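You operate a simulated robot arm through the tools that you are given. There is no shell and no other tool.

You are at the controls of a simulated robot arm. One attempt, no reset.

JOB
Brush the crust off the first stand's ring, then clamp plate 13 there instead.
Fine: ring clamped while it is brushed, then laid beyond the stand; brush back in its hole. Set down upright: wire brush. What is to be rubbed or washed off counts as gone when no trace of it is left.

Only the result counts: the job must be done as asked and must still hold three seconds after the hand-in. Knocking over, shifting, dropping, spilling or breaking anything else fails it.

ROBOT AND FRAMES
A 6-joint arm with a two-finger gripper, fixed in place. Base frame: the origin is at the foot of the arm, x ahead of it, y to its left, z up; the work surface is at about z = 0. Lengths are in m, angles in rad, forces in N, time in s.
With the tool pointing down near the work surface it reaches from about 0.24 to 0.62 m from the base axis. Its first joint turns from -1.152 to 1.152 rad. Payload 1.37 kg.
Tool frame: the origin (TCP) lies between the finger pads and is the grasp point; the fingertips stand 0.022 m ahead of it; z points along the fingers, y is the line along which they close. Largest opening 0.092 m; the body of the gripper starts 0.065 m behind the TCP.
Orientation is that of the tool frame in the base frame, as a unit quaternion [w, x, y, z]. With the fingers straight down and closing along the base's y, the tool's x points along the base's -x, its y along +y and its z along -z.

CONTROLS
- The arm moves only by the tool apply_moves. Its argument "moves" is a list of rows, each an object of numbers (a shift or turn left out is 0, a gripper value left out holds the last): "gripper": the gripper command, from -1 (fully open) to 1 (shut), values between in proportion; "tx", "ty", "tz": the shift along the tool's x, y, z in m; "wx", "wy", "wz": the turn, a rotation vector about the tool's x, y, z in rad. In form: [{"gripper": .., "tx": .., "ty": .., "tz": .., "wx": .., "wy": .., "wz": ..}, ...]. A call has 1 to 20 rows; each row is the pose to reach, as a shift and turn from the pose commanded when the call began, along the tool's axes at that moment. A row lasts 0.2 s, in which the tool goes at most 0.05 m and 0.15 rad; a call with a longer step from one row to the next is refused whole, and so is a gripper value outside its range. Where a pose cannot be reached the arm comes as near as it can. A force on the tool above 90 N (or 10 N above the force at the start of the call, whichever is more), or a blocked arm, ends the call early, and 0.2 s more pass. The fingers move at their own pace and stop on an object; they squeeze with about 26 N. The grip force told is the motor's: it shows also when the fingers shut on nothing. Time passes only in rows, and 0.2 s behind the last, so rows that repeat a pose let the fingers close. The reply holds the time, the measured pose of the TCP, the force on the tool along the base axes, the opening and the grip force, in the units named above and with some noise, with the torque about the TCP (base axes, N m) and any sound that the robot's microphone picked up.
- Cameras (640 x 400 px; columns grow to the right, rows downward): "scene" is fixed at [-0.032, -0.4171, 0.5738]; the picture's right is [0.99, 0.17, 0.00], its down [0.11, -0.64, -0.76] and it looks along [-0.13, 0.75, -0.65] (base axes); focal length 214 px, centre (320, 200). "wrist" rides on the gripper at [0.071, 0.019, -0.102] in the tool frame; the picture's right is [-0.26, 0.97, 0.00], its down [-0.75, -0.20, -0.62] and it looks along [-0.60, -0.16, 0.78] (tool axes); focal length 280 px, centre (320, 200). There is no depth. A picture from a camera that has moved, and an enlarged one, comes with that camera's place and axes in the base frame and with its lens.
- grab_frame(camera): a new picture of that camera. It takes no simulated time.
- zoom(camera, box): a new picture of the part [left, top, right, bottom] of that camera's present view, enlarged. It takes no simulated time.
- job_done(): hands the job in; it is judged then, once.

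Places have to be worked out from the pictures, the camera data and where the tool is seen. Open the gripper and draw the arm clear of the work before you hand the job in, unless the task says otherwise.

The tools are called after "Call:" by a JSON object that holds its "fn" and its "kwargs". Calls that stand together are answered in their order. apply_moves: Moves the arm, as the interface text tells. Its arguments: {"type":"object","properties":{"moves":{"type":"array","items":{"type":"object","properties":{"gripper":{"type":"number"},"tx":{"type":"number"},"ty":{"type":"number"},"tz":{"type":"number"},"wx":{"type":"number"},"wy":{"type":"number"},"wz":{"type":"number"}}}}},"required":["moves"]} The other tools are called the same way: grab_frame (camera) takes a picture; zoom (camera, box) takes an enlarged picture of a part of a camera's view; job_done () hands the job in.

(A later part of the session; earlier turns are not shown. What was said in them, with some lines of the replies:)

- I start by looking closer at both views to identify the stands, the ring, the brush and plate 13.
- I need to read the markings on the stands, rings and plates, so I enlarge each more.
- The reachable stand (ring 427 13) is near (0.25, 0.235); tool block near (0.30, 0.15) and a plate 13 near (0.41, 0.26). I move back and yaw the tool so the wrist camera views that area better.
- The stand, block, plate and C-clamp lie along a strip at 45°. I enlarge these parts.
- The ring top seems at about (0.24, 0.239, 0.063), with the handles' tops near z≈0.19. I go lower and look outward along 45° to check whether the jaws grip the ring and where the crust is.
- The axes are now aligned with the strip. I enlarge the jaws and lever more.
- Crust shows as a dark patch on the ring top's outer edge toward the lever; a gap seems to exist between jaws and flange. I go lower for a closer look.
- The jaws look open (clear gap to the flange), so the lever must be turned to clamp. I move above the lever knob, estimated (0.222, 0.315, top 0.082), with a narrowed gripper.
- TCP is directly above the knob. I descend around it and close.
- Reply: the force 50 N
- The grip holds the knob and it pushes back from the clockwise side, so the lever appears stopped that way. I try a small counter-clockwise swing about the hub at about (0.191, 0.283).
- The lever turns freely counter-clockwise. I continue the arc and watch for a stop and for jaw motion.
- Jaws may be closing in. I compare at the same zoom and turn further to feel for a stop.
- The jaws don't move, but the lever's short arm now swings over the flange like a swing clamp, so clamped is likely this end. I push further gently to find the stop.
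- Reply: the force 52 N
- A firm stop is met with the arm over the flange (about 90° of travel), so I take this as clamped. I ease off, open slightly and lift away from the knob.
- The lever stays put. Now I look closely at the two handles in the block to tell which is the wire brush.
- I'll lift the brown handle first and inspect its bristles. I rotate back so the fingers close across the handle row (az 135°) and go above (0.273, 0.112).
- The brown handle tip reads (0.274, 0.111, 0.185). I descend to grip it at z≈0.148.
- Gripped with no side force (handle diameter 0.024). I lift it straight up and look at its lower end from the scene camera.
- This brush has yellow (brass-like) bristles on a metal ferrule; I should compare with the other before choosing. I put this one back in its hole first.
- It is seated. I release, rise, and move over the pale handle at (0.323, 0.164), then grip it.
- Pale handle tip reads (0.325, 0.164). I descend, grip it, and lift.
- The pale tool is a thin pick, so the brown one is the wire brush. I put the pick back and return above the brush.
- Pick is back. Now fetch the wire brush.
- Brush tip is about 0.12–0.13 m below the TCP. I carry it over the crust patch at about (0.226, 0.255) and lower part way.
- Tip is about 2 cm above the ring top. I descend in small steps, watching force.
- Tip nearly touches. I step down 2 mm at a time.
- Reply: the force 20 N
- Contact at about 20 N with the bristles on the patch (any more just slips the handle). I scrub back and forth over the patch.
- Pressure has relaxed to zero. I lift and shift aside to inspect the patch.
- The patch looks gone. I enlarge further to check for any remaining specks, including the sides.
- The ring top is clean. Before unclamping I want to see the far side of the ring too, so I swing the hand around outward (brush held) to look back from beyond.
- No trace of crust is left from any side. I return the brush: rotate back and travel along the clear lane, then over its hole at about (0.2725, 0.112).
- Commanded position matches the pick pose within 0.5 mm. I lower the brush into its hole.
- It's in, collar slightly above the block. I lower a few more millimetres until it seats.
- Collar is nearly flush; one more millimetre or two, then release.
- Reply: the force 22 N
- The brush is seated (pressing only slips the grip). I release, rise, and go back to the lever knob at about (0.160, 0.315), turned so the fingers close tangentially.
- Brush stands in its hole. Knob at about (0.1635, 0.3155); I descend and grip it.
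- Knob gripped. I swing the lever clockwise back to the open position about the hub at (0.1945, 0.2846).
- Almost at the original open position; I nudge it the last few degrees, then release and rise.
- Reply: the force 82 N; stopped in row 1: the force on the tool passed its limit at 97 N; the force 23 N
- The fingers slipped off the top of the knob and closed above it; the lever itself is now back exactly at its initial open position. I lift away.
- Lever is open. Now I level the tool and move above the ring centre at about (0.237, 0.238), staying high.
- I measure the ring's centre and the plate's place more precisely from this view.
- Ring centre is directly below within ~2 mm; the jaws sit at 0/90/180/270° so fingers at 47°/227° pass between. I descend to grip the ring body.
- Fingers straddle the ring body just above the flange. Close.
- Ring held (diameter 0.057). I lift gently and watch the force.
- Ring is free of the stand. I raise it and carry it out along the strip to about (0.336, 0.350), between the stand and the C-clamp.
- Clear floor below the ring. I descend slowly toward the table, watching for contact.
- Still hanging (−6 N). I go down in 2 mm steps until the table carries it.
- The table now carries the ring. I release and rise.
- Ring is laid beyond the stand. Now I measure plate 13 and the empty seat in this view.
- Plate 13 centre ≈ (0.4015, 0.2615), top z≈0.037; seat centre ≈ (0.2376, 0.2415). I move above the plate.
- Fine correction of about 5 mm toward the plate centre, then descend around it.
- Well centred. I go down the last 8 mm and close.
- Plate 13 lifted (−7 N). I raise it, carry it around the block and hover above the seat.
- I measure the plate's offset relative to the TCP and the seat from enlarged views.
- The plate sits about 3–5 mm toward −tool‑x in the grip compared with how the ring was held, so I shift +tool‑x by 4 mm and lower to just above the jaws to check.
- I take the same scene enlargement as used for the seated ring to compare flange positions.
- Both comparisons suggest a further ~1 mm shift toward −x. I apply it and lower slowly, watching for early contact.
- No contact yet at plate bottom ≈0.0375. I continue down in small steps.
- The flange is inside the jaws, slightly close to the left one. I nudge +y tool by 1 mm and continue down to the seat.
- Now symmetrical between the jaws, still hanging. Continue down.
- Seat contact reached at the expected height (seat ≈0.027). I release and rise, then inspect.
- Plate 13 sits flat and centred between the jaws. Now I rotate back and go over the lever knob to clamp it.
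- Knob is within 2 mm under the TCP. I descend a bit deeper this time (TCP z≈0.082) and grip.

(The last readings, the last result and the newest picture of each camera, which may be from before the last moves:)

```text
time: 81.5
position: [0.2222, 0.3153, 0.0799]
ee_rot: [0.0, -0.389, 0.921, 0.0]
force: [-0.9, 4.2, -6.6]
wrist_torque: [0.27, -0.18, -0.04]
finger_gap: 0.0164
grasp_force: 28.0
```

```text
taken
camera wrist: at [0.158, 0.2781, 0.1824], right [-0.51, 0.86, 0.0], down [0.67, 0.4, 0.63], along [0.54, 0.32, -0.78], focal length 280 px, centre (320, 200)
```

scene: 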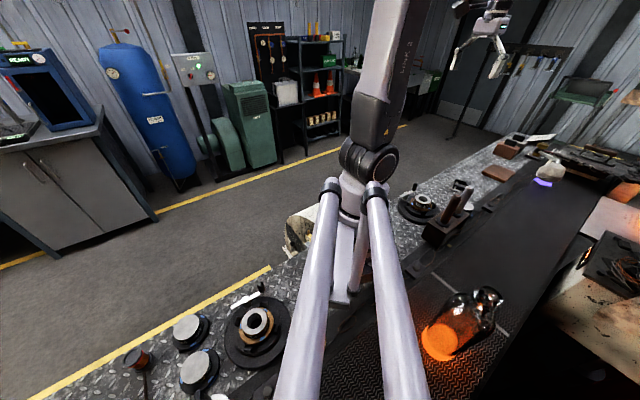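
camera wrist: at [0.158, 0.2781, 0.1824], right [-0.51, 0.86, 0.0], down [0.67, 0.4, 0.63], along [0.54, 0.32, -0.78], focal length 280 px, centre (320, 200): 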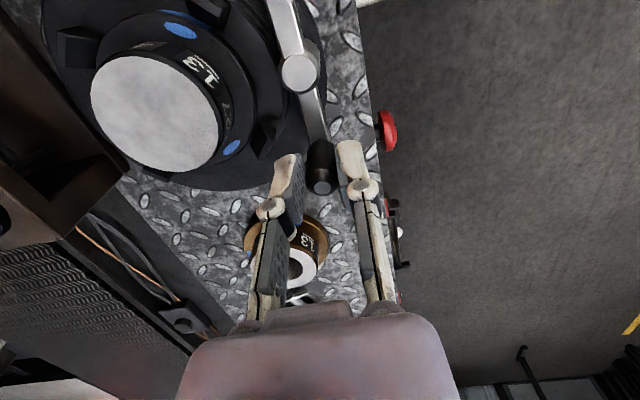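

Knob firmly held. I swing the lever counter-clockwise toward the clamped stop about hub (0.1925, 0.2855).

Call:
{"fn": "apply_moves", "kwargs": {"moves": [{"gripper": 1, "tx": 0.0003, "ty": 0.0055, "wz": -0.13}, {"tx": 0.0013, "ty": 0.0108, "wz": -0.26}, {"tx": 0.003, "ty": 0.016, "wz": -0.39}, {"tx": 0.0053, "ty": 0.021, "wz": -0.52}, {"tx": 0.0083, "ty": 0.0256, "wz": -0.65}, {"tx": 0.0118, "ty": 0.0298, "wz": -0.78}, {"tx": 0.0159, "ty": 0.0334, "wz": -0.91}, {"tx": 0.0204, "ty": 0.0366, "wz": -1.04}, {"tx": 0.0252, "ty": 0.0391, "wz": -1.17}, {"tx": 0.0304, "ty": 0.0409, "wz": -1.3}, {"tx": 0.0357, "ty": 0.0421, "wz": -1.43}]}}

Call:
{"fn": "grab_frame", "kwargs": {"camera": "wrist"}}

Call:
{"fn": "zoom", "kwargs": {"camera": "scene", "box": [400, 180, 450, 220]}}

```text
time: 83.9
position: [0.1668, 0.3189, 0.0813]
ee_rot: [0.001, 0.898, -0.439, 0.0]
force: [11.4, -13.8, -2.6]
wrist_torque: [-0.32, -0.22, 0.0]
finger_gap: 0.0166
grasp_force: 28.3
```

```text
taken
camera wrist: at [0.1948, 0.2523, 0.1835], right [-0.92, -0.39, 0.0], down [-0.3, 0.72, 0.62], along [-0.24, 0.58, -0.78], focal length 280 px, centre (320, 200)
```

wrist: 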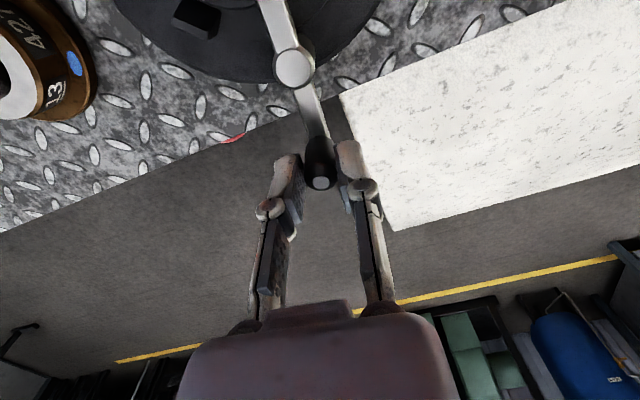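

```text
10.00 times, centred on (425, 200) of scene
camera zoom: at [-0.032, -0.4171, 0.5738], right [0.99, 0.17, 0.0], down [0.11, -0.64, -0.76], along [-0.13, 0.75, -0.65], focal length 2145 px, centre (-730, 200)
```

zoom: 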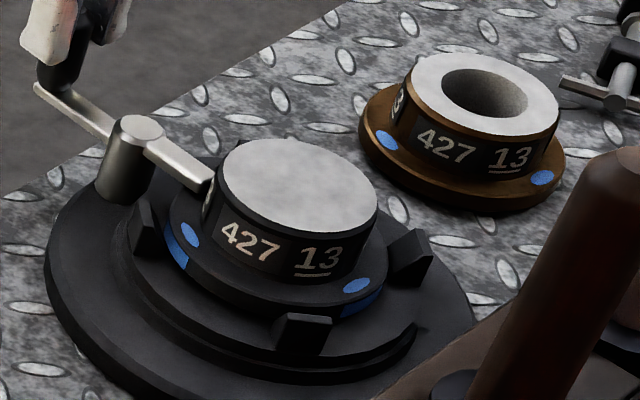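

Nearly there; a little more to reach the stop.

Call:
{"fn": "apply_moves", "kwargs": {"moves": [{"gripper": 1, "tx": 0.0002, "ty": 0.0042, "wz": -0.1}, {"tx": 0.0008, "ty": 0.0083, "wz": -0.2}, {"tx": 0.0008, "ty": 0.0083, "wz": -0.2}]}}

Call:
{"fn": "grab_frame", "kwargs": {"camera": "wrist"}}

Call:
{"fn": "zoom", "kwargs": {"camera": "scene", "box": [400, 180, 450, 220]}}

```text
time: 84.7
position: [0.1639, 0.3157, 0.083]
ee_rot: [-0.008, 0.937, -0.348, 0.001]
force: [26.9, 20.8, -14.8]
wrist_torque: [0.36, -0.38, 0.02]
finger_gap: 0.0165
grasp_force: 28.4
```

```text
taken
camera wrist: at [0.2031, 0.2553, 0.1839], right [-0.83, -0.56, -0.01], down [-0.44, 0.64, 0.63], along [-0.34, 0.53, -0.78], focal length 280 px, centre (320, 200)
```

wrist: 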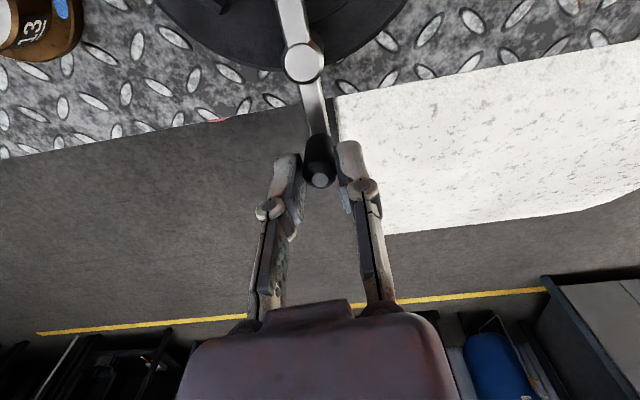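

```text
10.00 times, centred on (425, 200) of scene
camera zoom: at [-0.032, -0.4171, 0.5738], right [0.99, 0.17, 0.0], down [0.11, -0.64, -0.76], along [-0.13, 0.75, -0.65], focal length 2145 px, centre (-730, 200)
```

zoom: 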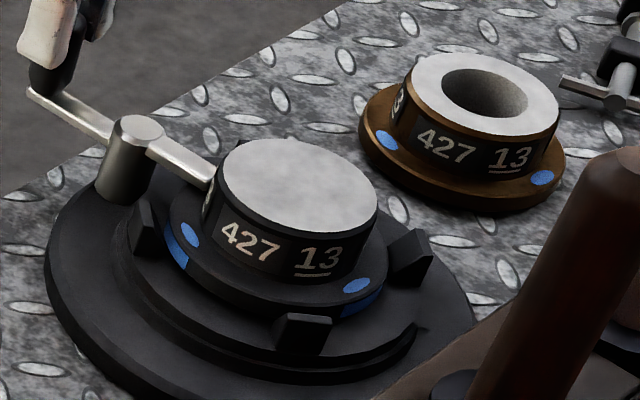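

The lever is at its stop again (34 N), same as the earlier clamped position. I open and lift away.

Call:
{"fn": "apply_moves", "kwargs": {"moves": [{"gripper": 0.1, "ty": -0.002, "wz": 0.04}, {"ty": -0.002, "wz": 0.04}, {"ty": -0.002, "wz": 0.04}, {"ty": -0.002, "tz": -0.04, "wz": 0.04}, {"ty": -0.002, "tz": -0.09, "wz": 0.04}, {"ty": -0.002, "tz": -0.14, "wz": 0.04}, {"ty": -0.002, "tz": -0.17, "wz": 0.04}]}}

Call:
{"fn": "zoom", "kwargs": {"camera": "scene", "box": [400, 180, 450, 220]}}

Call:
{"fn": "grab_frame", "kwargs": {"camera": "scene"}}

```text
time: 86.3
position: [0.1596, 0.3152, 0.2542]
ee_rot: [0.002, 0.93, -0.368, -0.001]
force: [0.3, -0.1, -0.3]
wrist_torque: [0.04, -0.04, -0.04]
finger_gap: 0.0415
grasp_force: 0.0
```

```text
10.00 times, centred on (425, 200) of scene
camera zoom: at [-0.032, -0.4171, 0.5738], right [0.99, 0.17, 0.0], down [0.11, -0.64, -0.76], along [-0.13, 0.75, -0.65], focal length 2145 px, centre (-730, 200)
```

zoom: 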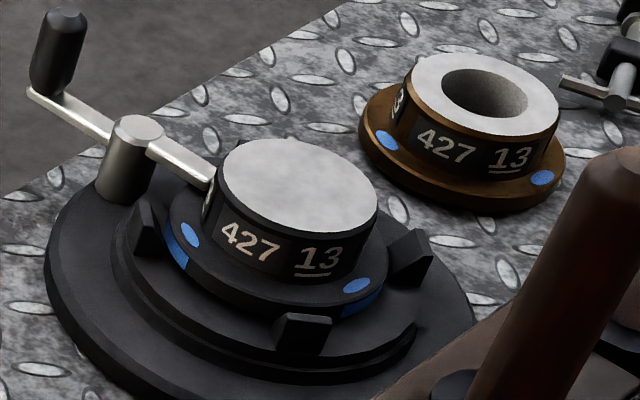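

```text
taken
```

scene: 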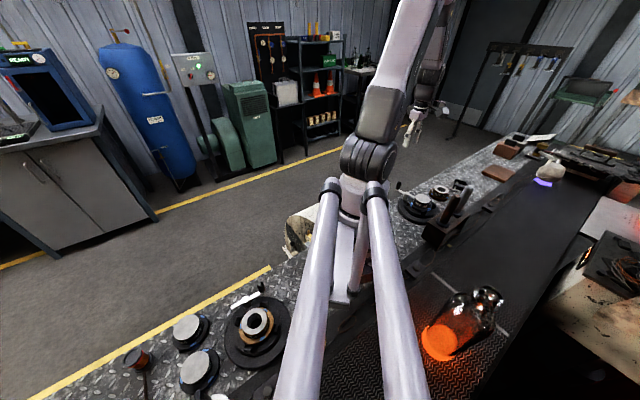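

Everything matches: plate 13 clamped, ring laid beyond, brush and pick in their holes. I open the gripper and draw the arm up clear.

Call:
{"fn": "apply_moves", "kwargs": {"moves": [{"gripper": -1, "tz": -0.04}, {"tz": -0.08}, {"tz": -0.12}, {"tz": -0.16}, {"tz": -0.18}, {"tz": -0.18}]}}

Call:
{"fn": "zoom", "kwargs": {"camera": "scene", "box": [390, 160, 500, 250]}}

```text
time: 87.7
position: [0.1652, 0.3124, 0.4358]
ee_rot: [0.0, 0.93, -0.368, 0.0]
force: [0.4, -0.4, 0.5]
wrist_torque: [0.0, -0.05, 0.02]
finger_gap: 0.0921
grasp_force: 0.2
```

```text
4.44 times, centred on (445, 205) of scene
camera zoom: at [-0.032, -0.4171, 0.5738], right [0.99, 0.17, 0.0], down [0.11, -0.64, -0.76], along [-0.13, 0.75, -0.65], focal length 953 px, centre (-236, 178)
```

zoom: 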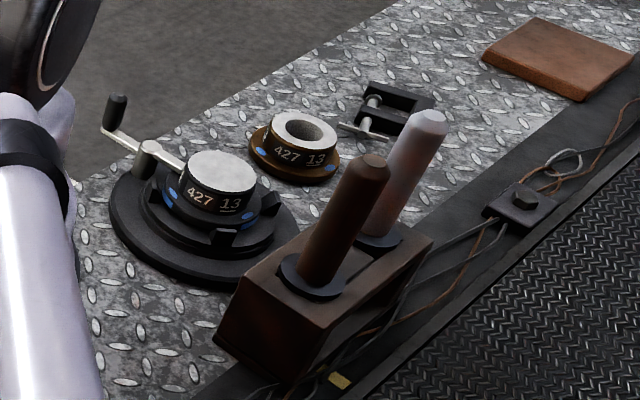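

The final view shows plate 13 clamped on the stand, the clean ring laid beyond it, both tools standing in the block, and the arm clear. Handing in.

Call:
{"fn": "job_done", "kwargs": {}}

```text
The job is handed in.
```

The ring on the reachable stand is brushed clean, and plate 13 is clamped there in its place. The job is handed in, but I haven't seen the judging result.

- **Brushing:** I turned the lever to its stop so the ring was held, then scrubbed the crust patch with the wire brush. No trace showed in any view I took, including one looking back from beyond the stand.
- **Ring:** it lies flat on the table beyond the stand, between the stand and the C-clamp.
- **Plate 13:** it sits flat and centred between the four jaws, with the lever at the same stop I used for the ring. I did not tug it to confirm the clamp. I judged that stop to be "clamped" because the ring lifted freely with the lever at the other end.
- **Brush:** it is back upright in its hole. While working out which tool was the brush, I lifted the pale-handled pick briefly and put it back in its own hole.
- **Which stand:** a second stand holding ring 14 is visible, but it is behind the arm and out of reach. I took the reachable stand as the first one.
- **Slip:** once, while opening the lever, the fingers slid off the knob and the force limit stopped that move. Nothing appeared to have moved out of place.
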